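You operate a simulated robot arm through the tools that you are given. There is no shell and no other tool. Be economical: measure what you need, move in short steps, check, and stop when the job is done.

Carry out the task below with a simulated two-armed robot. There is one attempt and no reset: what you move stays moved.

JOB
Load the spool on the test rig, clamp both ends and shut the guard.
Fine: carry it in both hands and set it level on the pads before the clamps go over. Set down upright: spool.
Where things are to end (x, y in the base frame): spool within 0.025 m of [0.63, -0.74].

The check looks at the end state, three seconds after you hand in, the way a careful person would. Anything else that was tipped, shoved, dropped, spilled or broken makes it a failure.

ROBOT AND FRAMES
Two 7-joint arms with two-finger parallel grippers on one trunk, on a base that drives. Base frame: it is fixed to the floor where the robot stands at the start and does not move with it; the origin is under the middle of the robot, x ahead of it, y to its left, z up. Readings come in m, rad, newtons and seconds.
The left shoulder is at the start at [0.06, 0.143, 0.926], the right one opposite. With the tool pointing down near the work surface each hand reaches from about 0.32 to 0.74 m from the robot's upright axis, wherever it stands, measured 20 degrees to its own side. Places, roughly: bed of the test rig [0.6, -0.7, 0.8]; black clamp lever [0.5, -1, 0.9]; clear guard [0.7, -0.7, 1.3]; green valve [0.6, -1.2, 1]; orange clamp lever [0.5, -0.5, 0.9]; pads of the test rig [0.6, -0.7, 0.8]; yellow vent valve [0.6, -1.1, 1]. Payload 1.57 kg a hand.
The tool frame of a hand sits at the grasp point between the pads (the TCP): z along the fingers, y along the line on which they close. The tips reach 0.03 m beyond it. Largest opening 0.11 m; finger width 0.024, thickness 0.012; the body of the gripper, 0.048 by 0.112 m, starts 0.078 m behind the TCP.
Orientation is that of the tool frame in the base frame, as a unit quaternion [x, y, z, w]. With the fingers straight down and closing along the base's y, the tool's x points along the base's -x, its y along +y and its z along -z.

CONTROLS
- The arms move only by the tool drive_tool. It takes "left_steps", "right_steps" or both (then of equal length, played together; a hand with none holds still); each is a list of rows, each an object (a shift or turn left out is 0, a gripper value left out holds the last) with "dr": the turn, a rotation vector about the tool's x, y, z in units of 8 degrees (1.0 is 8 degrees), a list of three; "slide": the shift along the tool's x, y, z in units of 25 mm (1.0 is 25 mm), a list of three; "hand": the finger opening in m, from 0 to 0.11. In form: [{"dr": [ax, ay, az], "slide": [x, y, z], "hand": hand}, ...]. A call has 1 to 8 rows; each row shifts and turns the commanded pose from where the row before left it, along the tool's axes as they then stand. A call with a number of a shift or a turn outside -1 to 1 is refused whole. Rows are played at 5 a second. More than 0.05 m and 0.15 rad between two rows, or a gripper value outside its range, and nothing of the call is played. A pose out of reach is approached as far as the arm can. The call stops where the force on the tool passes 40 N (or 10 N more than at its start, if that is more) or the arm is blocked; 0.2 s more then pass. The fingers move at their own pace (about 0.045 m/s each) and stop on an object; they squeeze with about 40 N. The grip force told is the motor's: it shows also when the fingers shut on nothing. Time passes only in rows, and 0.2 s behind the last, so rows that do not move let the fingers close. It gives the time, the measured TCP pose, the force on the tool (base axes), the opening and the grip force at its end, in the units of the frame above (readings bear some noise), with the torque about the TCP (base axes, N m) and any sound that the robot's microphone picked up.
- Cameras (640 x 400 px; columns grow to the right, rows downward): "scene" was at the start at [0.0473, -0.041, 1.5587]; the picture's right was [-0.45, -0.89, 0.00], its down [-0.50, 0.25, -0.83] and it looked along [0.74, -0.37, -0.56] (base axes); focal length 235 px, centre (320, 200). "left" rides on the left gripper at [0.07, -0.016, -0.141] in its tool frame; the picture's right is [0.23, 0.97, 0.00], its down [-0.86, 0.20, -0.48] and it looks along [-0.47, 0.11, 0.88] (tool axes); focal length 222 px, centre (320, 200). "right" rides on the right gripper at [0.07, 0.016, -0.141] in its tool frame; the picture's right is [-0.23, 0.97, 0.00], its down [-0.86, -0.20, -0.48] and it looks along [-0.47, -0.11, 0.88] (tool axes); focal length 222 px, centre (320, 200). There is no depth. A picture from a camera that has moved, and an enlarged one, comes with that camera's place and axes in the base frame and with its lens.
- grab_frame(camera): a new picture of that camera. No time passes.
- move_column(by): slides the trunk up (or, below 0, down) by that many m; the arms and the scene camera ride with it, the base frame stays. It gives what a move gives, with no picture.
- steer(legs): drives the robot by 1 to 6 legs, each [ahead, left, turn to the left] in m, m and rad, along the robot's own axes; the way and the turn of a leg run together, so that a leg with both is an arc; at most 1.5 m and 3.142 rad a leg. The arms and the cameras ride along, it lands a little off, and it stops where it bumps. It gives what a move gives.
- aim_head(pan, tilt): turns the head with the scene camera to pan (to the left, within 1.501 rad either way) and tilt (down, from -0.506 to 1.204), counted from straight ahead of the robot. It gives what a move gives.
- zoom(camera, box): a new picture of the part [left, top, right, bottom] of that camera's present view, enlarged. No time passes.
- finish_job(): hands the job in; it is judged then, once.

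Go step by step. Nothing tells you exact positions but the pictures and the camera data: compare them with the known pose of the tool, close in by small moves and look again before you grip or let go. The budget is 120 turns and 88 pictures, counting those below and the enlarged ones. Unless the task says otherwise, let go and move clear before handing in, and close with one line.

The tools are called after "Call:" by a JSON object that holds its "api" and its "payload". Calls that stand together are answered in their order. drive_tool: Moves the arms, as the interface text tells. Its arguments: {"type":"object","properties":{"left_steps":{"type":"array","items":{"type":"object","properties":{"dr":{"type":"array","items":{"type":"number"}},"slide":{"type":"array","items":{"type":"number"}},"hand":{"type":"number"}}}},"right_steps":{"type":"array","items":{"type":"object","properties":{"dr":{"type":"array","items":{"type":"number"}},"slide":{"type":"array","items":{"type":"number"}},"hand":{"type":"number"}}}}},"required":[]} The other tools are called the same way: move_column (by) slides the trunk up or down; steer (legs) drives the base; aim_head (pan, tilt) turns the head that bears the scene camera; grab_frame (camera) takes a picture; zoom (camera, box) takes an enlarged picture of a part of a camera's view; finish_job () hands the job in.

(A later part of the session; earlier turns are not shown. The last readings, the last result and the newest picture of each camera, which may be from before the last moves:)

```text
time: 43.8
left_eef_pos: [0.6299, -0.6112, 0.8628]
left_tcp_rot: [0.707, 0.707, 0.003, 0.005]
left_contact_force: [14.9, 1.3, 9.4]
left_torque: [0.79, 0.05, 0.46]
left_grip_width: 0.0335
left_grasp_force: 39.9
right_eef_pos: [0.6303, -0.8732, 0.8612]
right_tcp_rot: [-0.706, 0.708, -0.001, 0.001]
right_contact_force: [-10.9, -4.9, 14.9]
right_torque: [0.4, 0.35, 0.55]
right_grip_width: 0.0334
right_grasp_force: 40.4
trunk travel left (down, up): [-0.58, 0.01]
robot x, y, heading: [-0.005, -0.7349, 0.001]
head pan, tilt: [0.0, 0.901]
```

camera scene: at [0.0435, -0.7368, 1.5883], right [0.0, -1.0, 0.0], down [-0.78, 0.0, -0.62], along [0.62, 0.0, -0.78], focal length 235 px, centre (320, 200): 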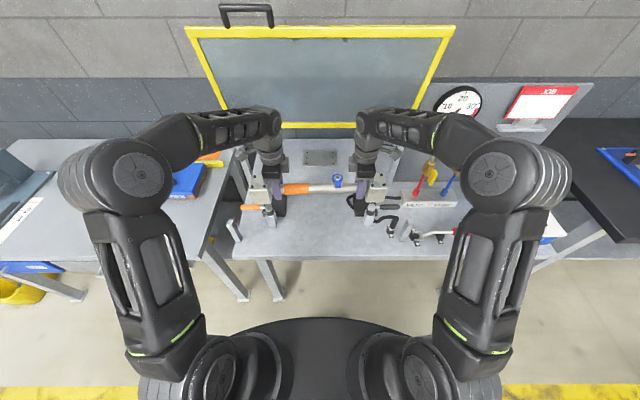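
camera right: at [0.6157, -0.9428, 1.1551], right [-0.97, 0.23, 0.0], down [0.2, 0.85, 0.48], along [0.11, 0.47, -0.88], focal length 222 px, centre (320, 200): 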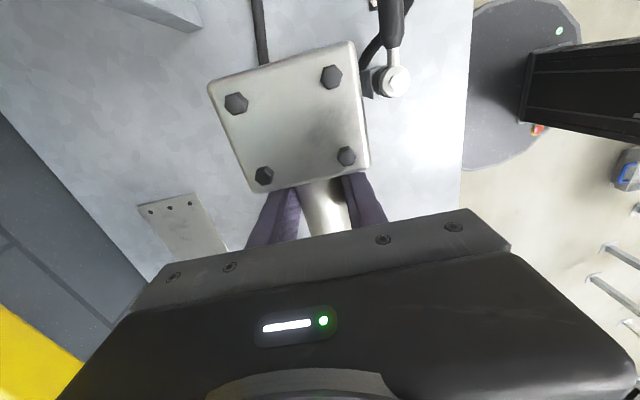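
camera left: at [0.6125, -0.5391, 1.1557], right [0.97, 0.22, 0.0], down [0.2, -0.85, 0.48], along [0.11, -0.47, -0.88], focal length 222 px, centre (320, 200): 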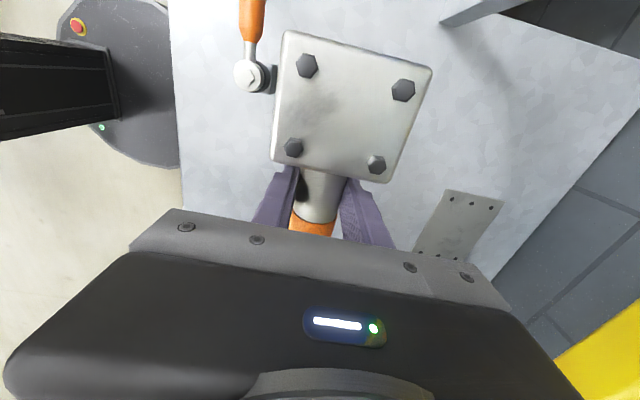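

Both ends are now supported and level (each TCP is 0.022 above its pick height). I'll relax the press slightly and open the fingers.

Call:
{"api": "drive_tool", "payload": {"left_steps": [{"slide": [0, 0, -0.05]}, {"hand": 0.05}, {"hand": 0.075}, {"hand": 0.075}, {"hand": 0.075}], "right_steps": [{"slide": [0, 0, -0.06]}, {"hand": 0.05}, {"hand": 0.075}, {"hand": 0.075}, {"hand": 0.075}]}}

Call:
{"api": "grab_frame", "payload": {"camera": "left"}}

Call:
{"api": "grab_frame", "payload": {"camera": "right"}}

```text
time: 45.0
left_eef_pos: [0.6277, -0.6104, 0.8608]
left_tcp_rot: [0.708, 0.706, 0.002, 0.002]
left_contact_force: [-0.6, -0.7, -0.4]
left_torque: [-0.03, 0.02, -0.01]
left_grip_width: 0.0749
left_grasp_force: 0.1
right_eef_pos: [0.6297, -0.8725, 0.8589]
right_tcp_rot: [-0.706, 0.708, 0.0, 0.0]
right_contact_force: [-7.5, 1.8, -2.1]
right_torque: [0.07, 0.17, -0.08]
right_grip_width: 0.0633
right_grasp_force: 0.0
trunk travel left (down, up): [-0.58, 0.01]
robot x, y, heading: [-0.0043, -0.7349, -0.003]
head pan, tilt: [0.0, 0.901]
```

```text
56 pictures are left
camera left: at [0.6112, -0.5405, 1.0009], right [0.97, 0.23, 0.0], down [0.2, -0.85, 0.48], along [0.11, -0.47, -0.88], focal length 222 px, centre (320, 200)
```

left: 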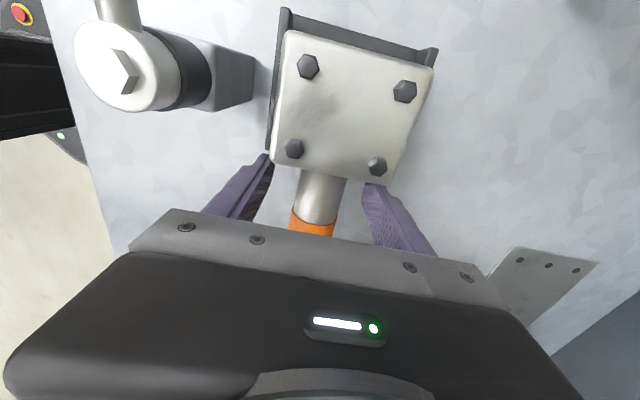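

```text
55 pictures are left
camera right: at [0.6136, -0.9434, 1.0006], right [-0.97, 0.23, 0.0], down [0.2, 0.85, 0.48], along [0.11, 0.47, -0.88], focal length 222 px, centre (320, 200)
```

right: 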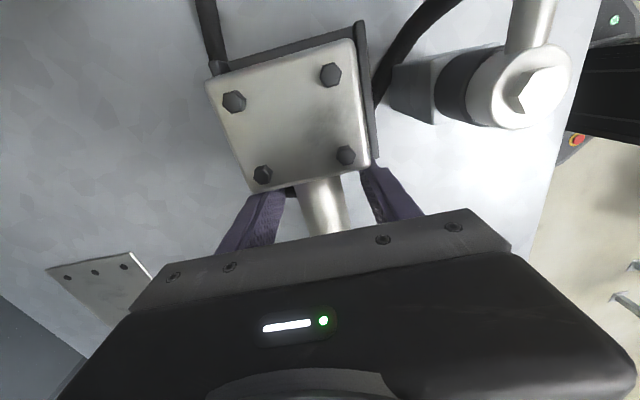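

Both are released; the right front finger is just resting against the pad's lip. I'll narrow the openings slightly and lift straight up.

Call:
{"api": "drive_tool", "payload": {"left_steps": [{"hand": 0.06}, {"hand": 0.06}, {"slide": [0, 0, -0.6]}, {"slide": [0, 0, -0.8]}, {"slide": [0, 0, -0.8]}, {"slide": [0, 0, -1]}, {"slide": [0, 0, -1]}, {"slide": [0, 0, -1]}], "right_steps": [{"hand": 0.052}, {"hand": 0.052}, {"slide": [0, 0, -0.6]}, {"slide": [0, 0, -0.8]}, {"slide": [0, 0, -0.8]}, {"slide": [0, 0, -1]}, {"slide": [0, 0, -1]}, {"slide": [0, 0, -1]}]}}

Call:
{"api": "zoom", "payload": {"camera": "scene", "box": [220, 120, 420, 245]}}

Call:
{"api": "grab_frame", "payload": {"camera": "left"}}

Call:
{"api": "grab_frame", "payload": {"camera": "right"}}

```text
time: 46.8
left_eef_pos: [0.6283, -0.6094, 0.9916]
left_tcp_rot: [0.709, 0.705, 0.001, 0.002]
left_contact_force: [0.3, 0.4, -0.5]
left_torque: [-0.01, -0.03, 0.02]
left_grip_width: 0.0598
left_grasp_force: 0.1
right_eef_pos: [0.6308, -0.8753, 0.9886]
right_tcp_rot: [-0.707, 0.708, 0.0, 0.001]
right_contact_force: [-0.2, 0.2, -0.3]
right_torque: [0.03, -0.02, 0.0]
right_grip_width: 0.0519
right_grasp_force: 0.1
trunk travel left (down, up): [-0.58, 0.01]
robot x, y, heading: [-0.0032, -0.7374, -0.002]
head pan, tilt: [0.0, 0.901]
```

```text
3.20 times, centred on (320, 182) of scene
camera zoom: at [0.0402, -0.737, 1.5884], right [0.0, -1.0, 0.0], down [-0.78, 0.0, -0.62], along [0.62, 0.0, -0.78], focal length 751 px, centre (320, 256)
```

zoom: 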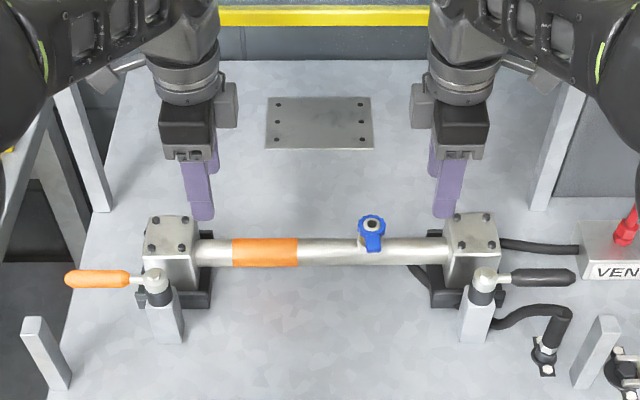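

```text
53 pictures are left
camera left: at [0.6118, -0.54, 1.1313], right [0.97, 0.22, 0.0], down [0.2, -0.85, 0.48], along [0.11, -0.47, -0.88], focal length 222 px, centre (320, 200)
```

left: 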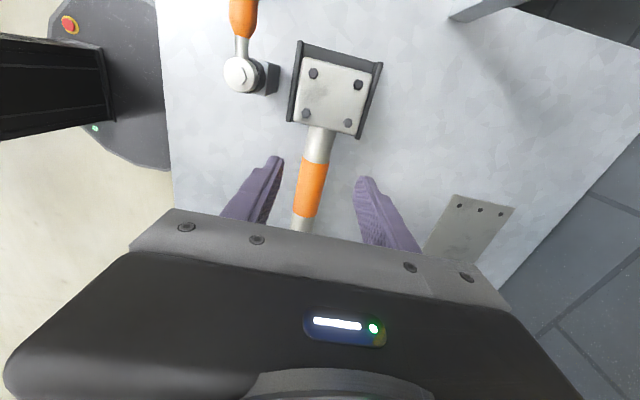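

```text
52 pictures are left
camera right: at [0.6132, -0.9447, 1.1291], right [-0.97, 0.23, 0.0], down [0.2, 0.85, 0.48], along [0.11, 0.47, -0.88], focal length 222 px, centre (320, 200)
```

right: 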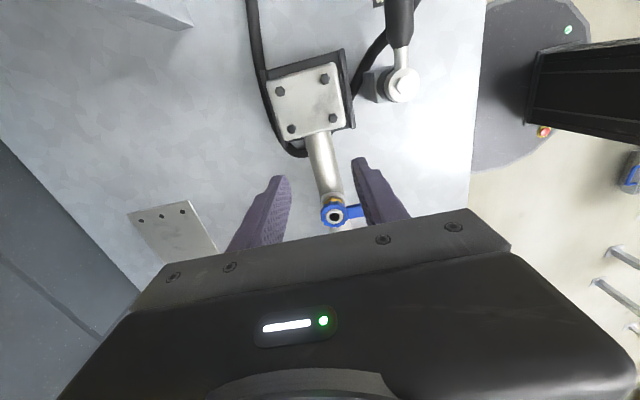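

The spool is seated upright between the lips of both pads. Next is the orange clamp: pivot about (0.546, -0.553), handle at z ≈ 0.9 pointing outward. I'll bring the closed left fingers to the near side of the handle.

Call:
{"api": "drive_tool", "payload": {"left_steps": [{"slide": [0.83, -0.787, -0.2], "hand": 0}, {"slide": [0.83, -0.787, 0]}, {"slide": [0.83, -0.787, 0]}, {"slide": [0.83, -0.787, 0]}, {"slide": [0.83, -0.787, 0]}, {"slide": [0.83, -0.787, 0]}], "right_steps": [{"slide": [0, 0.8, -0.4]}, {"slide": [0, 0.8, -0.4]}, {"slide": [0, 0.8, -0.4]}, {"slide": [0, 0.8, 0]}, {"slide": [0, 0.8, 0]}, {"slide": [0, 0.8, 0]}]}}

Call:
{"api": "grab_frame", "payload": {"camera": "scene"}}

Call:
{"api": "grab_frame", "payload": {"camera": "left"}}

```text
time: 48.2
left_eef_pos: [0.5128, -0.4857, 0.9945]
left_tcp_rot: [0.708, 0.706, 0.001, 0.003]
left_contact_force: [-0.2, 0.4, 0.7]
left_torque: [-0.02, 0.01, -0.02]
left_grip_width: 0.0001
left_grasp_force: 21.0
right_eef_pos: [0.5063, -0.8703, 1.0192]
right_tcp_rot: [-0.706, 0.708, 0.0, 0.001]
right_contact_force: [-0.1, -0.2, 0.2]
right_torque: [-0.01, -0.03, -0.01]
right_grip_width: 0.0519
right_grasp_force: 0.1
trunk travel left (down, up): [-0.58, 0.01]
robot x, y, heading: [-0.0042, -0.7383, -0.002]
head pan, tilt: [0.0, 0.901]
```

```text
51 pictures are left
camera scene: at [0.0398, -0.7364, 1.5884], right [0.0, -1.0, 0.0], down [-0.78, 0.0, -0.62], along [0.62, 0.0, -0.78], focal length 235 px, centre (320, 200)
```

scene: 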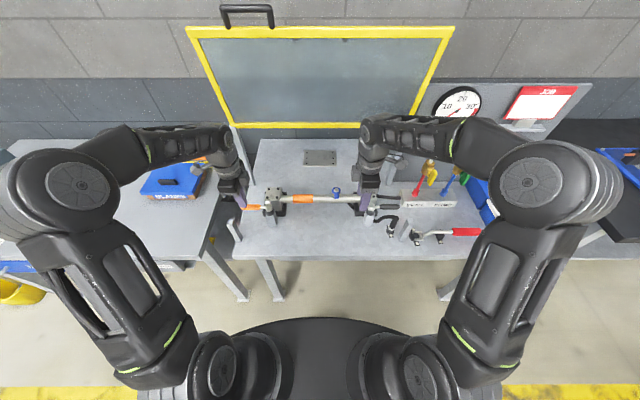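

```text
50 pictures are left
camera left: at [0.4961, -0.4151, 1.135], right [0.97, 0.22, 0.0], down [0.19, -0.85, 0.48], along [0.11, -0.47, -0.88], focal length 222 px, centre (320, 200)
```

left: 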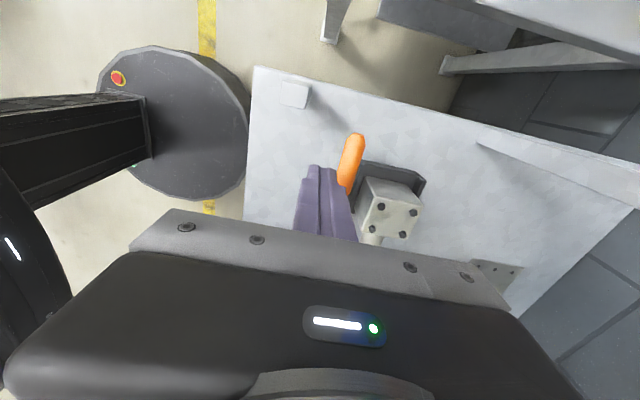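

The handle is confirmed at x ≈ 0.547 with its tip near y = -0.46. I'll lower the fingers beside it with the tips just above block-top height, then push partway round.

Call:
{"api": "drive_tool", "payload": {"left_steps": [{"slide": [0, 0, 0.8]}, {"slide": [0, 0, 0.8]}, {"slide": [0, 0, 0.8]}, {"slide": [0, 0, 0.75]}, {"slide": [0, 0.36, 0]}, {"slide": [0.06, 0.74, 0]}, {"slide": [0.06, 0.74, 0]}]}}

Call:
{"api": "grab_frame", "payload": {"camera": "left"}}

Call:
{"api": "zoom", "payload": {"camera": "scene", "box": [200, 120, 400, 245]}}

```text
time: 49.8
left_eef_pos: [0.5571, -0.4813, 0.917]
left_tcp_rot: [0.708, 0.707, 0.0, 0.002]
left_contact_force: [-0.7, 0.1, 0.4]
left_torque: [-0.01, -0.06, -0.03]
left_grip_width: 0.0
left_grasp_force: 21.3
right_eef_pos: [0.5083, -0.8697, 1.0195]
right_tcp_rot: [-0.707, 0.707, -0.001, 0.0]
right_contact_force: [-0.1, 0.5, -0.6]
right_torque: [0.01, 0.02, 0.0]
right_grip_width: 0.052
right_grasp_force: 0.0
trunk travel left (down, up): [-0.58, 0.01]
robot x, y, heading: [-0.0059, -0.738, -0.006]
head pan, tilt: [0.0, 0.901]
```

```text
49 pictures are left
camera left: at [0.5408, -0.412, 1.0561], right [0.97, 0.23, 0.0], down [0.2, -0.85, 0.48], along [0.11, -0.47, -0.88], focal length 222 px, centre (320, 200)
```

left: 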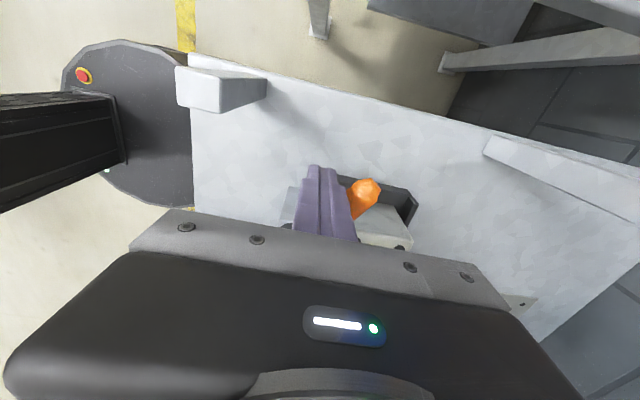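

```text
3.20 times, centred on (300, 182) of scene
camera zoom: at [0.0409, -0.7368, 1.5883], right [0.0, -1.0, 0.0], down [-0.78, 0.0, -0.62], along [0.62, 0.0, -0.78], focal length 751 px, centre (384, 256)
```

zoom: 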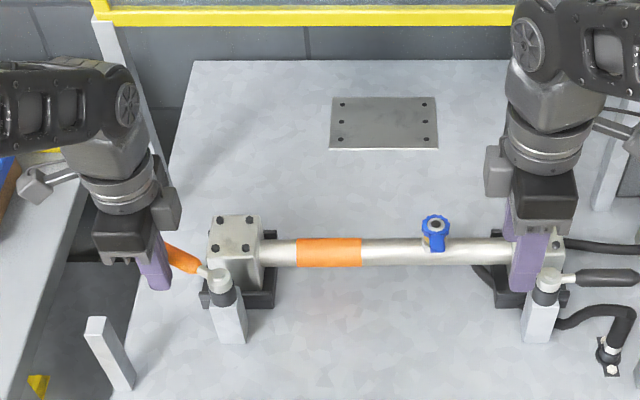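

The lever is swinging freely. I'll continue the arc over the block.

Call:
{"api": "drive_tool", "payload": {"left_steps": [{"slide": [-0.32, 0.68, 0]}, {"slide": [-0.32, 0.68, 0]}, {"slide": [-0.62, 0.42, 0]}, {"slide": [-0.62, 0.42, 0]}]}}

Call:
{"api": "zoom", "payload": {"camera": "scene", "box": [220, 150, 340, 235]}}

```text
time: 50.8
left_eef_pos: [0.6121, -0.5285, 0.9162]
left_tcp_rot: [0.708, 0.706, 0.001, 0.001]
left_contact_force: [-0.3, 5.6, -2.0]
left_torque: [0.11, 0.07, -0.03]
left_grip_width: 0.0
left_grasp_force: 21.7
right_eef_pos: [0.509, -0.8716, 1.0191]
right_tcp_rot: [-0.706, 0.708, -0.001, -0.002]
right_contact_force: [0.7, 1.0, 0.4]
right_torque: [0.05, 0.05, -0.03]
right_grip_width: 0.0523
right_grasp_force: 0.1
trunk travel left (down, up): [-0.58, 0.01]
robot x, y, heading: [-0.0018, -0.7332, -0.006]
head pan, tilt: [0.0, 0.901]
```

```text
4.71 times, centred on (280, 192) of scene
camera zoom: at [0.0415, -0.7365, 1.5883], right [0.0, -1.0, 0.0], down [-0.78, 0.0, -0.62], along [0.62, 0.0, -0.78], focal length 1104 px, centre (508, 235)
```

zoom: 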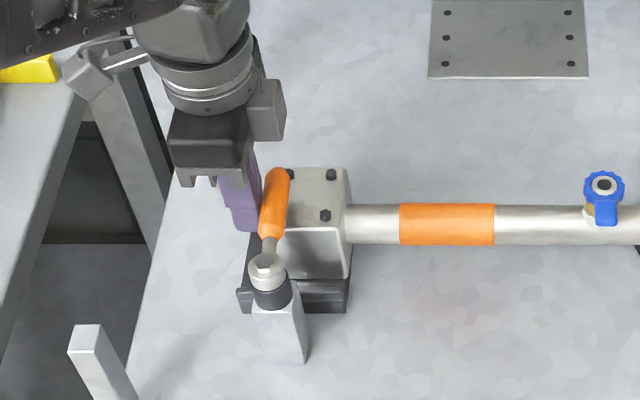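

The lever now points over the block and resistance is beginning. I'll push gently further to find the stop.

Call:
{"api": "drive_tool", "payload": {"left_steps": [{"slide": [-0.3, 0, 0]}, {"slide": [-0.3, 0, 0]}, {"slide": [-0.3, 0, 0]}]}}

Call:
{"api": "zoom", "payload": {"camera": "scene", "box": [220, 150, 340, 235]}}

```text
time: 51.5
left_eef_pos: [0.6115, -0.5303, 0.917]
left_tcp_rot: [0.703, 0.712, 0.007, -0.005]
left_contact_force: [-0.6, 10.4, -1.1]
left_torque: [0.1, -0.16, 0.0]
left_grip_width: 0.0002
left_grasp_force: 21.1
right_eef_pos: [0.509, -0.8689, 1.0185]
right_tcp_rot: [-0.707, 0.707, 0.0, 0.0]
right_contact_force: [-0.7, -0.1, 1.0]
right_torque: [0.02, -0.04, -0.02]
right_grip_width: 0.0521
right_grasp_force: 0.1
trunk travel left (down, up): [-0.58, 0.01]
robot x, y, heading: [-0.0044, -0.7351, 0.001]
head pan, tilt: [0.0, 0.901]
stopped in row 3 (left hand): the force on the tool passed its limit (the readings are from after the stop); the commanded pose is now the measured one
```

```text
4.71 times, centred on (280, 192) of scene
camera zoom: at [0.0413, -0.7373, 1.5883], right [0.0, -1.0, 0.0], down [-0.78, 0.0, -0.62], along [0.62, 0.0, -0.78], focal length 1104 px, centre (508, 235)
```

zoom: 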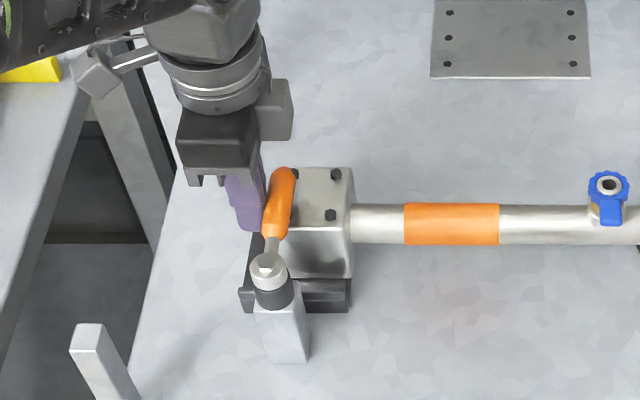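

It stopped, but the fingertip is near a bolt head on the block. I'll raise the fingers 7 mm and push again to be sure it's the lever's own stop.

Call:
{"api": "drive_tool", "payload": {"left_steps": [{"slide": [0.2, 0, -0.28]}, {"slide": [-0.2, 0, 0]}, {"slide": [-0.3, 0, 0]}, {"slide": [-0.3, 0, 0]}, {"slide": [-0.3, 0, 0]}]}}

Call:
{"api": "grab_frame", "payload": {"camera": "left"}}

```text
time: 52.4
left_eef_pos: [0.6119, -0.5296, 0.9253]
left_tcp_rot: [0.699, 0.715, 0.014, -0.009]
left_contact_force: [-0.6, 9.6, -0.5]
left_torque: [0.15, 0.02, -0.02]
left_grip_width: 0.0
left_grasp_force: 21.7
right_eef_pos: [0.5089, -0.8672, 1.0178]
right_tcp_rot: [0.708, -0.706, 0.0, 0.0]
right_contact_force: [0.0, 0.5, 0.0]
right_torque: [0.07, 0.04, 0.0]
right_grip_width: 0.0519
right_grasp_force: 0.0
trunk travel left (down, up): [-0.58, 0.01]
robot x, y, heading: [0.0008, -0.7328, 0.004]
head pan, tilt: [0.0, 0.901]
stopped in row 4 (left hand): the force on the tool passed its limit (the readings are from after the stop); the commanded pose is now the measured one
```

```text
45 pictures are left
camera left: at [0.5923, -0.4665, 1.0669], right [0.97, 0.25, 0.01], down [0.22, -0.87, 0.45], along [0.12, -0.44, -0.89], focal length 222 px, centre (320, 200)
```

left: 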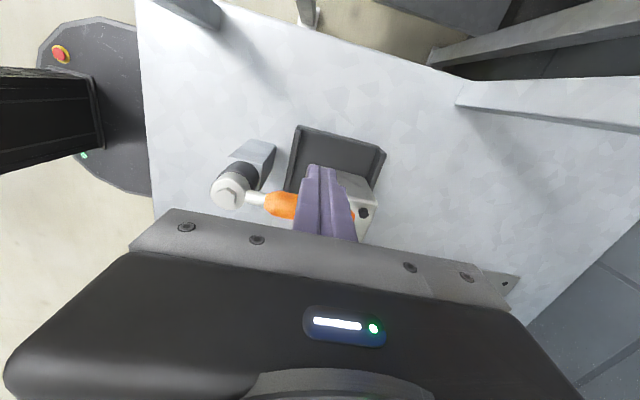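

The valve's position suggests the spool may have slid about 2 cm toward -y. I'll back the fingers off the lever and look carefully.

Call:
{"api": "drive_tool", "payload": {"left_steps": [{"slide": [0.5, 0, 0]}, {"slide": [0.3, 0, -0.5]}, {"slide": [0.5, 0, -1]}, {"slide": [0.8, 0, -1]}, {"slide": [1, -0.5, -0.5]}, {"slide": [1, -0.5, 0]}]}}

Call:
{"api": "zoom", "payload": {"camera": "scene", "box": [220, 145, 420, 245]}}

Call:
{"api": "zoom", "payload": {"camera": "scene", "box": [240, 165, 310, 220]}}

```text
time: 53.8
left_eef_pos: [0.5847, -0.4319, 1.0022]
left_tcp_rot: [0.7, 0.714, 0.011, -0.006]
left_contact_force: [0.3, 0.6, 0.1]
left_torque: [-0.02, 0.0, 0.0]
left_grip_width: 0.0001
left_grasp_force: 21.5
right_eef_pos: [0.5092, -0.8665, 1.0202]
right_tcp_rot: [0.708, -0.706, 0.001, 0.001]
right_contact_force: [-0.6, -0.5, 0.2]
right_torque: [0.0, 0.0, -0.01]
right_grip_width: 0.0519
right_grasp_force: 0.1
trunk travel left (down, up): [-0.58, 0.01]
robot x, y, heading: [-0.0021, -0.7351, 0.001]
head pan, tilt: [0.0, 0.901]
```

```text
3.20 times, centred on (320, 195) of scene
camera zoom: at [0.0407, -0.7348, 1.5884], right [0.0, -1.0, 0.0], down [-0.78, 0.0, -0.62], along [0.62, 0.0, -0.78], focal length 751 px, centre (320, 216)
```

zoom: 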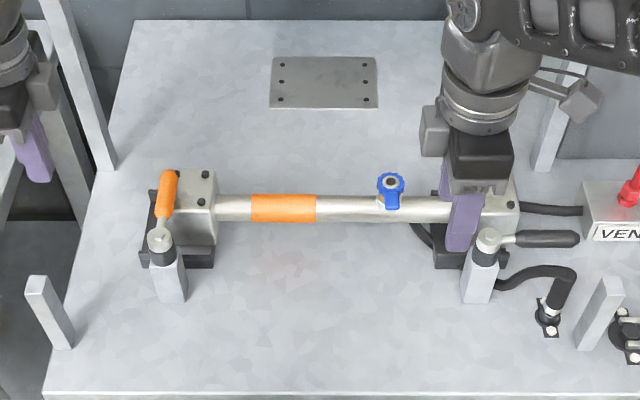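

```text
7.27 times, centred on (275, 192) of scene
camera zoom: at [0.0407, -0.7348, 1.5884], right [0.0, -1.0, 0.0], down [-0.78, 0.0, -0.62], along [0.62, 0.0, -0.78], focal length 1706 px, centre (647, 254)
```

zoom: 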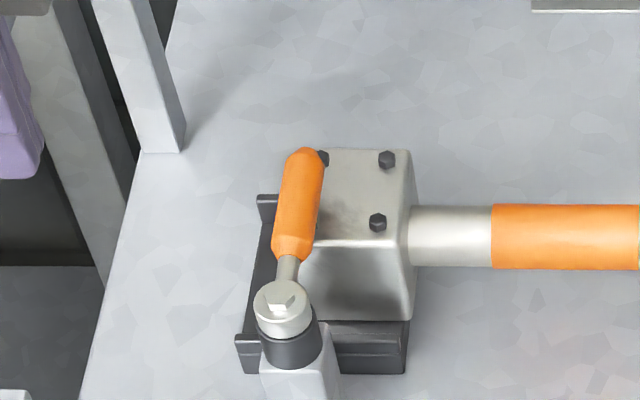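

The spool did slide about 2 cm toward -y as the lever came over, so its centre is now near y = -0.761 and must be corrected. I'll swing the orange lever back open from its inner side, with the fingertip kept above the bolts, then reset the spool and hold it during clamping.

Call:
{"api": "drive_tool", "payload": {"left_steps": [{"slide": [-0.98, 0.2, 0]}, {"slide": [-0.98, 0.2, 0]}, {"slide": [-0.98, 0.2, 0]}, {"slide": [-0.98, 0.2, 0]}, {"slide": [-0.98, 0.2, 0]}, {"slide": [-0.98, 0.2, 0]}]}}

Call:
{"api": "drive_tool", "payload": {"left_steps": [{"slide": [0, 0, 0.8]}, {"slide": [0, 0, 0.8]}, {"slide": [0, 0, 0.8]}, {"slide": [0, 0, 0.5]}]}}

Call:
{"api": "zoom", "payload": {"camera": "scene", "box": [240, 145, 330, 220]}}

Call:
{"api": "grab_frame", "payload": {"camera": "left"}}

```text
time: 55.2
left_eef_pos: [0.6168, -0.5805, 0.9984]
left_tcp_rot: [0.7, 0.714, 0.011, -0.007]
left_contact_force: [-0.2, 0.4, 0.2]
left_torque: [0.01, 0.01, -0.02]
left_grip_width: 0.0002
left_grasp_force: 21.8
right_eef_pos: [0.5097, -0.8679, 1.0189]
right_tcp_rot: [0.708, -0.706, 0.0, 0.001]
right_contact_force: [-0.4, -0.5, -0.7]
right_torque: [0.03, -0.03, 0.01]
right_grip_width: 0.0519
right_grasp_force: 0.0
trunk travel left (down, up): [-0.58, 0.01]
robot x, y, heading: [-0.0004, -0.7368, 0.004]
head pan, tilt: [0.0, 0.901]
```

```text
time: 56.2
left_eef_pos: [0.6151, -0.5776, 0.9259]
left_tcp_rot: [0.7, 0.714, 0.012, -0.008]
left_contact_force: [0.7, -0.3, -0.3]
left_torque: [0.0, 0.01, -0.01]
left_grip_width: 0.0
left_grasp_force: 21.4
right_eef_pos: [0.5092, -0.8675, 1.0185]
right_tcp_rot: [0.709, -0.706, 0.002, 0.001]
right_contact_force: [-0.7, 0.0, 0.1]
right_torque: [0.0, -0.01, 0.01]
right_grip_width: 0.0518
right_grasp_force: 0.1
trunk travel left (down, up): [-0.58, 0.01]
robot x, y, heading: [-0.004, -0.7337, 0.003]
head pan, tilt: [0.0, 0.901]
```

```text
5.33 times, centred on (285, 182) of scene
camera zoom: at [0.041, -0.7354, 1.5884], right [0.0, -1.0, 0.0], down [-0.78, 0.0, -0.62], along [0.62, 0.0, -0.78], focal length 1251 px, centre (507, 293)
```

zoom: 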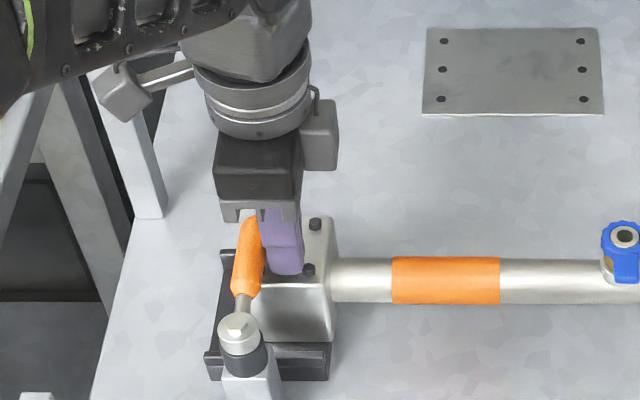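

```text
41 pictures are left
camera left: at [0.5967, -0.5122, 1.0688], right [0.97, 0.25, 0.01], down [0.21, -0.86, 0.46], along [0.12, -0.44, -0.89], focal length 222 px, centre (320, 200)
```

left: 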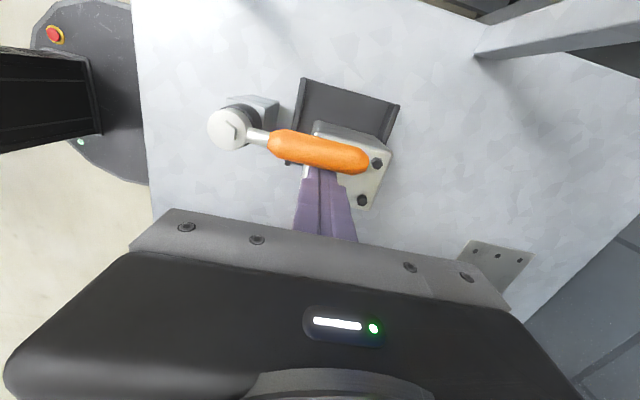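

Call:
{"api": "drive_tool", "payload": {"left_steps": [{"slide": [0.75, 0.04, 0]}, {"slide": [0.75, 0.04, 0]}, {"slide": [0.68, -0.32, 0]}, {"slide": [0.68, -0.32, 0]}, {"slide": [0.34, -0.5, 0]}, {"slide": [0.34, -0.5, 0]}, {"slide": [0.1, -0.3, 0]}]}}

Call:
{"api": "zoom", "payload": {"camera": "scene", "box": [220, 145, 420, 245]}}

```text
time: 57.8
left_eef_pos: [0.5683, -0.4857, 0.9292]
left_tcp_rot: [0.7, 0.714, 0.012, -0.007]
left_contact_force: [2.9, -1.7, 1.9]
left_torque: [0.0, -0.02, 0.01]
left_grip_width: 0.0001
left_grasp_force: 21.4
right_eef_pos: [0.5086, -0.8671, 1.0195]
right_tcp_rot: [0.708, -0.706, 0.0, 0.0]
right_contact_force: [-0.2, 0.8, 0.6]
right_torque: [-0.02, 0.0, 0.0]
right_grip_width: 0.0525
right_grasp_force: 0.0
trunk travel left (down, up): [-0.58, 0.01]
robot x, y, heading: [-0.0047, -0.7318, 0.005]
head pan, tilt: [0.0, 0.901]
```

```text
3.20 times, centred on (320, 195) of scene
camera zoom: at [0.041, -0.7357, 1.5884], right [0.0, -1.0, 0.0], down [-0.78, 0.0, -0.62], along [0.62, 0.0, -0.78], focal length 751 px, centre (320, 216)
```

zoom: 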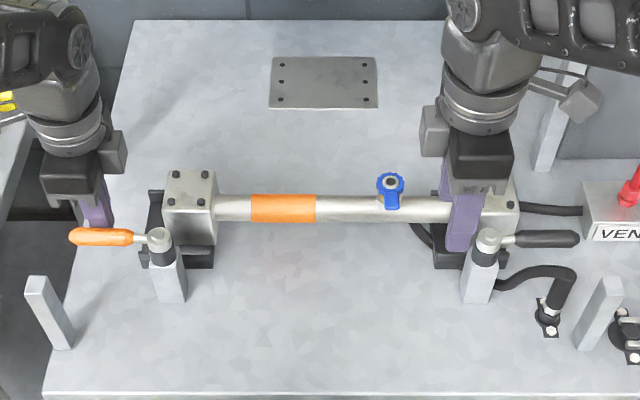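

The lever opened without disturbing the spool, so my fingertip had been catching the block, not the lever. I'll bring the right hand back over the bar to slide the spool 21 mm to +y and hold it.

Call:
{"api": "drive_tool", "payload": {"right_steps": [{"slide": [0.12, -0.81, 0], "hand": 0.057}, {"slide": [0.12, -0.81, 0]}, {"slide": [0.12, -0.81, 0]}, {"slide": [0.12, -0.81, 0]}, {"slide": [0.12, -0.81, 0]}, {"slide": [0.12, -0.81, 0]}, {"slide": [0, 0, 0.8]}, {"slide": [0, 0, 0.8]}], "left_steps": [{"slide": [0.2, 0.5, 0]}, {"slide": [0, 0, -0.8]}, {"slide": [0, 0, -0.8]}, {"slide": [0, 0, -0.8]}, {}, {}, {}, {}]}}

Call:
{"api": "grab_frame", "payload": {"camera": "right"}}

```text
time: 59.6
left_eef_pos: [0.5826, -0.4817, 0.9906]
left_tcp_rot: [0.701, 0.713, 0.011, -0.007]
left_contact_force: [-1.3, -0.2, 0.1]
left_torque: [0.01, 0.03, -0.02]
left_grip_width: 0.0
left_grasp_force: 21.1
right_eef_pos: [0.6304, -0.883, 0.9793]
right_tcp_rot: [0.708, -0.706, 0.0, 0.0]
right_contact_force: [0.0, 0.0, 0.5]
right_torque: [-0.03, -0.03, -0.02]
right_grip_width: 0.0571
right_grasp_force: 0.1
trunk travel left (down, up): [-0.58, 0.01]
robot x, y, heading: [-0.0042, -0.7338, 0.001]
head pan, tilt: [0.0, 0.901]
```

```text
39 pictures are left
camera right: at [0.6136, -0.9539, 1.1203], right [-0.97, 0.22, 0.0], down [0.2, 0.86, 0.48], along [0.11, 0.47, -0.88], focal length 222 px, centre (320, 200)
```

right: 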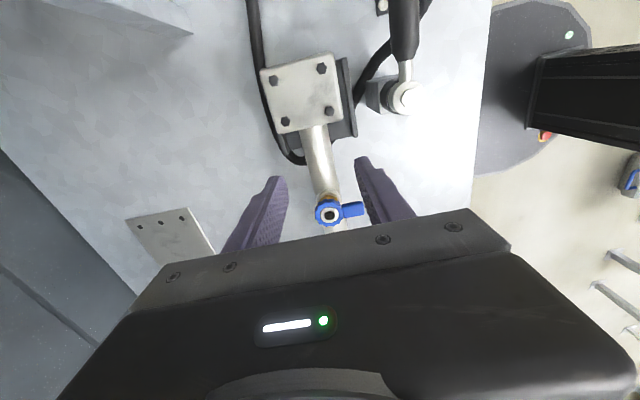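

The bar is at x ≈ 0.635 here. I'll nudge the hand to centre it, descend and grip the bar.

Call:
{"api": "drive_tool", "payload": {"right_steps": [{"slide": [0, -0.18, 0.9]}, {"slide": [0, 0, 0.95]}, {"slide": [0, 0, 0.95]}, {"slide": [0, 0, 0.95]}, {"slide": [0, 0, 0.9]}, {"hand": 0}, {"hand": 0}, {"hand": 0}]}}

```text
time: 61.4
left_eef_pos: [0.579, -0.4811, 0.991]
left_tcp_rot: [0.699, 0.715, 0.012, -0.006]
left_contact_force: [-1.1, 0.7, -0.5]
left_torque: [-0.03, -0.02, 0.0]
left_grip_width: 0.0
left_grasp_force: 21.2
right_eef_pos: [0.6371, -0.8836, 0.8687]
right_tcp_rot: [0.707, -0.707, 0.006, -0.006]
right_contact_force: [-15.4, 0.4, 5.1]
right_torque: [-0.02, 0.07, -0.14]
right_grip_width: 0.0338
right_grasp_force: 24.4
trunk travel left (down, up): [-0.58, 0.01]
robot x, y, heading: [0.002, -0.7311, -0.0]
head pan, tilt: [0.0, 0.901]
stopped in row 8 (right hand): the force on the tool passed its limit (the readings are from after the stop); the commanded pose is now the measured one
```

Call:
{"api": "drive_tool", "payload": {"right_steps": [{"hand": 0}, {"hand": 0}]}}

Call:
{"api": "zoom", "payload": {"camera": "scene", "box": [220, 145, 420, 245]}}

```text
time: 62.0
left_eef_pos: [0.5792, -0.4827, 0.9909]
left_tcp_rot: [0.7, 0.714, 0.013, -0.006]
left_contact_force: [-1.0, 0.0, 0.2]
left_torque: [0.03, 0.0, 0.02]
left_grip_width: 0.0
left_grasp_force: 21.3
right_eef_pos: [0.6382, -0.883, 0.8686]
right_tcp_rot: [0.708, -0.706, 0.005, -0.005]
right_contact_force: [-24.9, 2.1, -0.2]
right_torque: [0.49, 0.3, -0.18]
right_grip_width: 0.0336
right_grasp_force: 40.0
trunk travel left (down, up): [-0.58, 0.01]
robot x, y, heading: [-0.0013, -0.7369, 0.001]
head pan, tilt: [0.0, 0.901]
```

```text
3.20 times, centred on (320, 195) of scene
camera zoom: at [0.0381, -0.7352, 1.5883], right [0.0, -1.0, 0.0], down [-0.78, 0.0, -0.62], along [0.62, 0.0, -0.78], focal length 751 px, centre (320, 216)
```

zoom: 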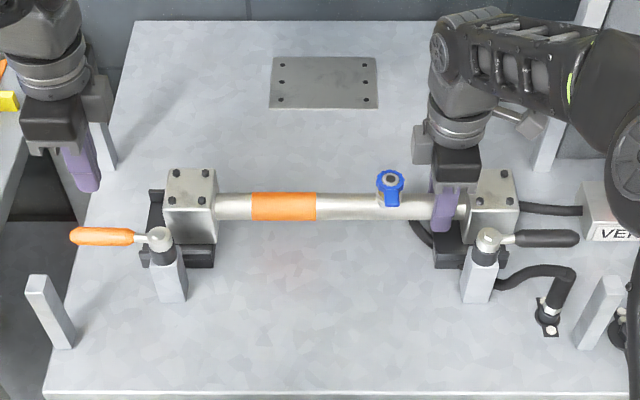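

The hand is pulling the spool rearward (25 N in x). I'll relax that, then slide the spool 21 mm toward +y.

Call:
{"api": "drive_tool", "payload": {"right_steps": [{"slide": [0, 0.15, 0]}, {"slide": [0, 0.1, 0]}, {}]}}

```text
time: 62.8
left_eef_pos: [0.5815, -0.4818, 0.9904]
left_tcp_rot: [0.699, 0.715, 0.012, -0.007]
left_contact_force: [0.1, 0.2, 0.4]
left_torque: [0.02, 0.0, -0.01]
left_grip_width: 0.0
left_grasp_force: 21.1
right_eef_pos: [0.6363, -0.8832, 0.8688]
right_tcp_rot: [0.708, -0.706, 0.008, -0.008]
right_contact_force: [-3.6, 2.3, 0.5]
right_torque: [-0.16, -0.07, 0.11]
right_grip_width: 0.0337
right_grasp_force: 39.4
trunk travel left (down, up): [-0.58, 0.01]
robot x, y, heading: [-0.003, -0.7351, 0.002]
head pan, tilt: [0.0, 0.901]
```

Call:
{"api": "drive_tool", "payload": {"right_steps": [{"slide": [-0.21, 0.03, -0.02]}, {"slide": [-0.21, 0.03, -0.02]}, {"slide": [-0.21, 0.03, 0]}, {"slide": [-0.21, 0.03, 0]}, {}]}}

Call:
{"api": "zoom", "payload": {"camera": "scene", "box": [220, 145, 420, 245]}}

```text
time: 64.0
left_eef_pos: [0.5825, -0.4814, 0.9904]
left_tcp_rot: [0.7, 0.714, 0.011, -0.008]
left_contact_force: [-0.8, 1.0, 0.4]
left_torque: [-0.01, -0.04, 0.01]
left_grip_width: 0.0001
left_grasp_force: 21.6
right_eef_pos: [0.6321, -0.8605, 0.8682]
right_tcp_rot: [0.708, -0.706, 0.006, -0.007]
right_contact_force: [-0.6, -0.3, 0.1]
right_torque: [-0.28, -0.16, -0.08]
right_grip_width: 0.0338
right_grasp_force: 39.8
trunk travel left (down, up): [-0.58, 0.01]
robot x, y, heading: [-0.0002, -0.735, -0.002]
head pan, tilt: [0.0, 0.901]
```

```text
3.20 times, centred on (320, 195) of scene
camera zoom: at [0.0423, -0.7356, 1.5884], right [0.0, -1.0, 0.0], down [-0.78, 0.0, -0.62], along [0.62, 0.0, -0.78], focal length 751 px, centre (320, 216)
```

zoom: 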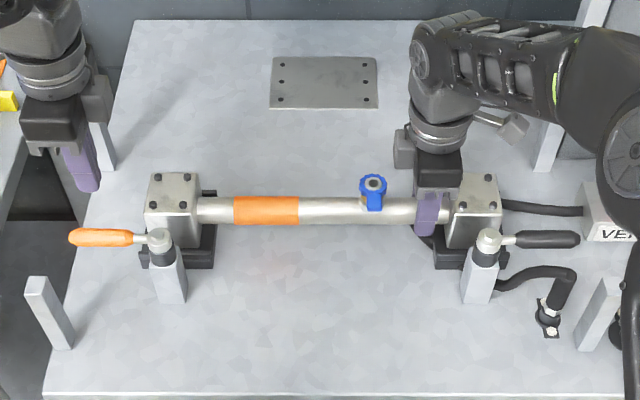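

The spool is back where it was set, and the right hand still holds the bar. Now I'll repeat the orange swing with the left fingertip higher (TCP z ≈ 0.928).

Call:
{"api": "drive_tool", "payload": {"left_steps": [{"slide": [0, -0.93, 0]}, {"slide": [-0.05, -0.93, 0]}, {"slide": [0, -0.93, 0]}, {"slide": [0, 0, 0.85]}, {"slide": [0, 0, 0.85]}, {"slide": [0, 0, 0.8]}]}}

Call:
{"api": "drive_tool", "payload": {"left_steps": [{"slide": [0, 0.4, 0]}, {"slide": [0.06, 0.74, 0]}, {"slide": [0.06, 0.74, 0]}, {"slide": [-0.32, 0.68, 0]}, {"slide": [-0.32, 0.68, 0]}, {"slide": [-0.58, 0.4, 0]}, {"slide": [-0.55, 0.4, 0]}]}}

Call:
{"api": "zoom", "payload": {"camera": "scene", "box": [220, 145, 420, 245]}}

```text
time: 65.4
left_eef_pos: [0.5113, -0.4827, 0.9244]
left_tcp_rot: [0.7, 0.714, 0.012, -0.008]
left_contact_force: [-0.1, -0.5, 0.0]
left_torque: [0.0, 0.03, -0.01]
left_grip_width: 0.0
left_grasp_force: 21.0
right_eef_pos: [0.6326, -0.8622, 0.8677]
right_tcp_rot: [0.708, -0.706, 0.007, -0.007]
right_contact_force: [-0.9, 0.0, -0.2]
right_torque: [0.02, -0.18, 0.21]
right_grip_width: 0.0338
right_grasp_force: 39.3
trunk travel left (down, up): [-0.58, 0.01]
robot x, y, heading: [-0.0058, -0.7309, 0.001]
head pan, tilt: [0.0, 0.901]
```

```text
time: 67.0
left_eef_pos: [0.6157, -0.5219, 0.9251]
left_tcp_rot: [0.699, 0.715, 0.012, -0.006]
left_contact_force: [0.0, 0.5, -0.2]
left_torque: [0.02, 0.03, -0.01]
left_grip_width: 0.0
left_grasp_force: 21.7
right_eef_pos: [0.6321, -0.8621, 0.8679]
right_tcp_rot: [0.708, -0.706, 0.007, -0.007]
right_contact_force: [-0.8, -1.9, 0.1]
right_torque: [0.18, -0.17, 0.25]
right_grip_width: 0.0338
right_grasp_force: 39.8
trunk travel left (down, up): [-0.58, 0.01]
robot x, y, heading: [-0.002, -0.7341, -0.001]
head pan, tilt: [0.0, 0.901]
```

```text
3.20 times, centred on (320, 195) of scene
camera zoom: at [0.0423, -0.7359, 1.5884], right [0.0, -1.0, 0.0], down [-0.78, 0.0, -0.62], along [0.62, 0.0, -0.78], focal length 751 px, centre (320, 216)
```

zoom: 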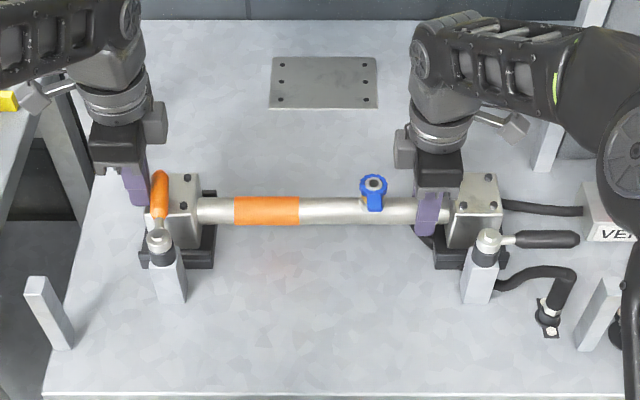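

The lever is over the block and the spool hasn't moved. I'll push gently the last bit to its stop.

Call:
{"api": "drive_tool", "payload": {"left_steps": [{"slide": [-0.2, 0, 0]}, {"slide": [-0.2, 0, 0]}, {"slide": [-0.2, 0, 0]}]}}

Call:
{"api": "zoom", "payload": {"camera": "scene", "box": [220, 145, 420, 245]}}

```text
time: 67.8
left_eef_pos: [0.6148, -0.5304, 0.9246]
left_tcp_rot: [0.698, 0.716, 0.014, -0.008]
left_contact_force: [4.7, 21.1, 5.2]
left_torque: [0.17, 0.17, 0.02]
left_grip_width: 0.0
left_grasp_force: 20.9
right_eef_pos: [0.6324, -0.8615, 0.8696]
right_tcp_rot: [0.709, -0.705, 0.008, -0.006]
right_contact_force: [0.0, -1.8, -0.8]
right_torque: [0.26, 0.04, -0.01]
right_grip_width: 0.0333
right_grasp_force: 39.7
trunk travel left (down, up): [-0.58, 0.01]
robot x, y, heading: [-0.0022, -0.7336, 0.001]
head pan, tilt: [0.0, 0.901]
```

```text
3.20 times, centred on (320, 195) of scene
camera zoom: at [0.0422, -0.7328, 1.5885], right [0.0, -1.0, 0.0], down [-0.78, 0.0, -0.62], along [0.62, 0.0, -0.78], focal length 751 px, centre (320, 216)
```

zoom: 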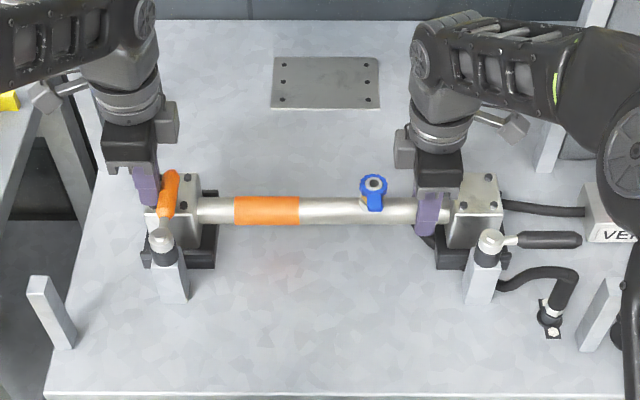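

The orange lever is hard against its own stop (21 N at the finger, almost nothing on the spool). I'll withdraw the left hand, release the bar with the right and lift it clear.

Call:
{"api": "drive_tool", "payload": {"left_steps": [{"slide": [0.4, 0, 0]}, {"slide": [0.4, 0, -0.3]}, {"slide": [0.4, 0, -0.9]}, {"slide": [0.5, 0, -0.9]}, {"slide": [0.8, 0, -0.9]}, {"slide": [0.8, -0.6, 0]}, {"slide": [0.8, -0.6, 0]}, {"slide": [0, -0.6, 0]}], "right_steps": [{"hand": 0.055}, {"hand": 0.055}, {"hand": 0.055}, {"slide": [0, 0, -0.8]}, {"slide": [0, 0, -1]}, {"slide": [0, 0, -1]}, {"slide": [0, 0, -1]}, {"slide": [0, 0, -1]}]}}

Call:
{"api": "drive_tool", "payload": {"right_steps": [{"slide": [0.83, 0.79, -0.5], "hand": 0}, {"slide": [0.83, 0.79, -0.5]}, {"slide": [0.83, 0.79, 0]}, {"slide": [0.83, 0.79, 0]}, {"slide": [0.83, 0.79, 0]}, {"slide": [0.83, 0.79, 0]}]}}

Call:
{"api": "grab_frame", "payload": {"camera": "right"}}

Call:
{"api": "zoom", "payload": {"camera": "scene", "box": [220, 145, 440, 260]}}

```text
time: 69.6
left_eef_pos: [0.568, -0.4398, 1.0046]
left_tcp_rot: [0.7, 0.714, 0.012, -0.008]
left_contact_force: [-0.9, -0.2, -0.1]
left_torque: [-0.02, 0.02, 0.04]
left_grip_width: 0.0002
left_grasp_force: 21.6
right_eef_pos: [0.6288, -0.8624, 0.9896]
right_tcp_rot: [0.708, -0.706, 0.007, -0.006]
right_contact_force: [-0.8, -0.1, 0.2]
right_torque: [0.01, 0.03, -0.01]
right_grip_width: 0.055
right_grasp_force: 0.0
trunk travel left (down, up): [-0.58, 0.01]
robot x, y, heading: [-0.002, -0.7324, -0.003]
head pan, tilt: [0.0, 0.901]
```

```text
time: 71.0
left_eef_pos: [0.5673, -0.4392, 1.0044]
left_tcp_rot: [0.699, 0.715, 0.011, -0.007]
left_contact_force: [0.6, -0.9, 0.3]
left_torque: [-0.04, -0.01, -0.01]
left_grip_width: 0.0
left_grasp_force: 21.3
right_eef_pos: [0.5109, -0.9892, 1.0108]
right_tcp_rot: [0.708, -0.706, 0.007, -0.008]
right_contact_force: [-0.6, 0.1, 0.1]
right_torque: [0.03, -0.01, 0.01]
right_grip_width: 0.0
right_grasp_force: 21.4
trunk travel left (down, up): [-0.58, 0.01]
robot x, y, heading: [-0.0051, -0.7324, 0.006]
head pan, tilt: [0.0, 0.901]
```

```text
34 pictures are left
camera right: at [0.4929, -1.0589, 1.1515], right [-0.97, 0.23, -0.02], down [0.19, 0.85, 0.48], along [0.12, 0.47, -0.88], focal length 222 px, centre (320, 200)
```

right: 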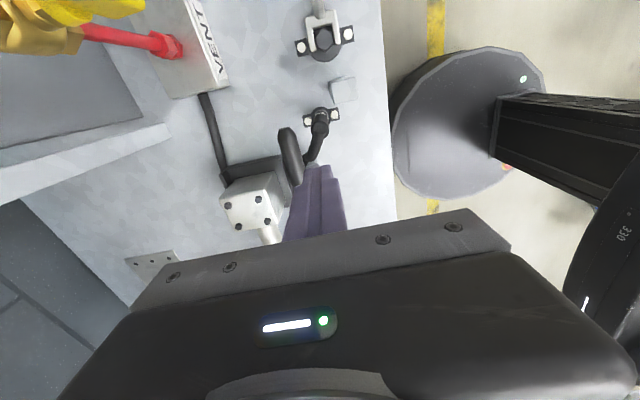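

```text
2.91 times, centred on (330, 202) of scene
camera zoom: at [0.0408, -0.7359, 1.5884], right [0.0, -1.0, 0.0], down [-0.78, 0.0, -0.62], along [0.62, 0.0, -0.78], focal length 683 px, centre (291, 193)
```

zoom: 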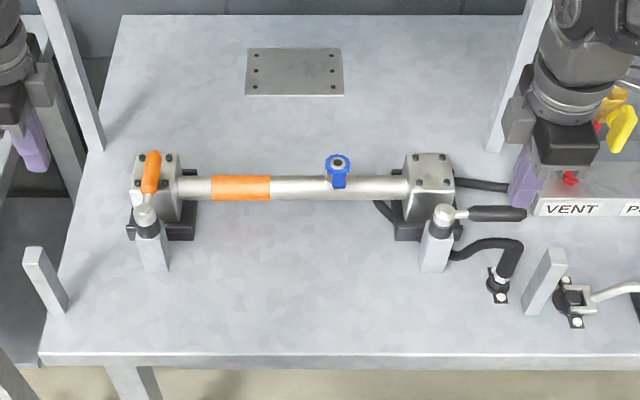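

The orange clamp is closed and the spool is in place. I'll zoom in to see the hose elbow relative to where the right fingers would descend.

Call:
{"api": "zoom", "payload": {"camera": "right", "box": [220, 70, 400, 220]}}

```text
2.67 times, centred on (310, 145) of right
camera zoom: at [0.4929, -1.0589, 1.1515], right [-0.97, 0.23, -0.02], down [0.19, 0.85, 0.48], along [0.12, 0.47, -0.88], focal length 592 px, centre (347, 347)
```

zoom: 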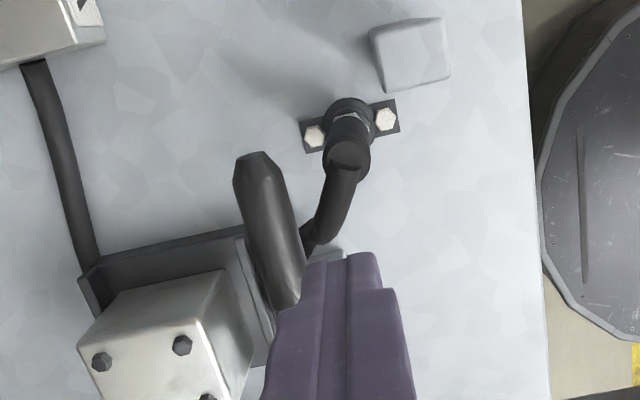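

The hose elbow tops out at about (0.508, -1.012, 0.897), so I'll descend further in, at y = -0.972, and start the push.

Call:
{"api": "drive_tool", "payload": {"right_steps": [{"slide": [-0.68, -0.1, 0]}, {"slide": [0, 0, 0.84]}, {"slide": [0, 0, 0.84]}, {"slide": [0, 0, 0.84]}, {"slide": [0, 0, 0.8]}, {"slide": [0, -0.4, 0]}]}}

Call:
{"api": "zoom", "payload": {"camera": "right", "box": [220, 70, 400, 220]}}

```text
time: 72.4
left_eef_pos: [0.5677, -0.438, 1.0048]
left_tcp_rot: [0.7, 0.714, 0.012, -0.006]
left_contact_force: [-0.7, 0.4, -0.1]
left_torque: [0.03, -0.04, -0.02]
left_grip_width: 0.0
left_grasp_force: 21.4
right_eef_pos: [0.5238, -0.9688, 0.928]
right_tcp_rot: [0.708, -0.706, 0.006, -0.006]
right_contact_force: [-3.1, 0.3, -0.4]
right_torque: [0.02, 0.08, -0.02]
right_grip_width: 0.0001
right_grasp_force: 21.6
trunk travel left (down, up): [-0.58, 0.01]
robot x, y, heading: [-0.0026, -0.7354, 0.001]
head pan, tilt: [0.0, 0.901]
```

```text
2.67 times, centred on (310, 145) of right
camera zoom: at [0.5047, -1.0403, 1.0691], right [-0.97, 0.23, -0.02], down [0.19, 0.86, 0.48], along [0.12, 0.47, -0.88], focal length 592 px, centre (347, 347)
```

zoom: 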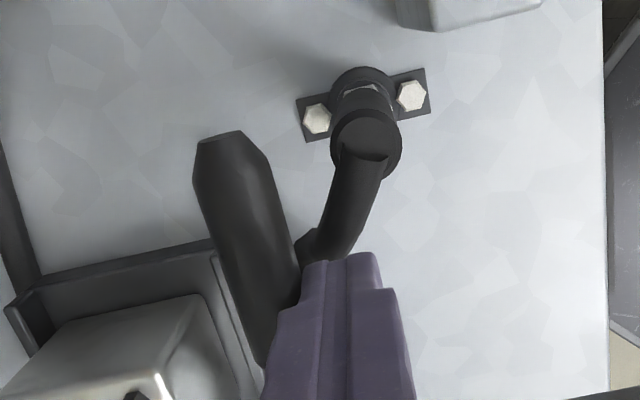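

The fingers are clear of the hose and already touching the handle. I'll swing the lever round over the block.

Call:
{"api": "drive_tool", "payload": {"right_steps": [{"slide": [0.14, -0.56, 0]}, {"slide": [0.14, -0.56, 0]}, {"slide": [-0.18, -0.54, 0]}, {"slide": [-0.18, -0.54, 0]}, {"slide": [-0.4, -0.38, 0]}, {"slide": [-0.4, -0.38, 0]}]}}

Call:
{"api": "zoom", "payload": {"camera": "scene", "box": [220, 145, 420, 245]}}

```text
time: 73.8
left_eef_pos: [0.5671, -0.4377, 1.0049]
left_tcp_rot: [0.7, 0.714, 0.011, -0.006]
left_contact_force: [0.0, 0.1, 0.2]
left_torque: [0.0, 0.03, -0.01]
left_grip_width: 0.0
left_grasp_force: 21.2
right_eef_pos: [0.5986, -0.9501, 0.929]
right_tcp_rot: [0.708, -0.706, 0.007, -0.007]
right_contact_force: [0.0, -2.4, -1.0]
right_torque: [-0.07, 0.0, -0.04]
right_grip_width: 0.0
right_grasp_force: 21.3
trunk travel left (down, up): [-0.58, 0.01]
robot x, y, heading: [-0.0017, -0.7338, 0.001]
head pan, tilt: [0.0, 0.901]
```

```text
3.20 times, centred on (320, 195) of scene
camera zoom: at [0.0416, -0.7356, 1.5884], right [0.0, -1.0, 0.0], down [-0.78, 0.0, -0.62], along [0.62, 0.0, -0.78], focal length 751 px, centre (320, 216)
```

zoom: 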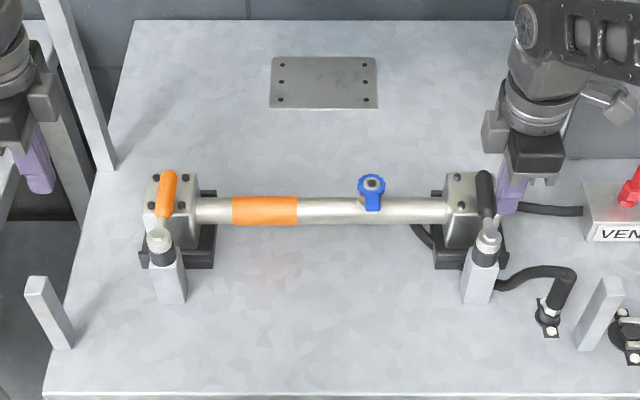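

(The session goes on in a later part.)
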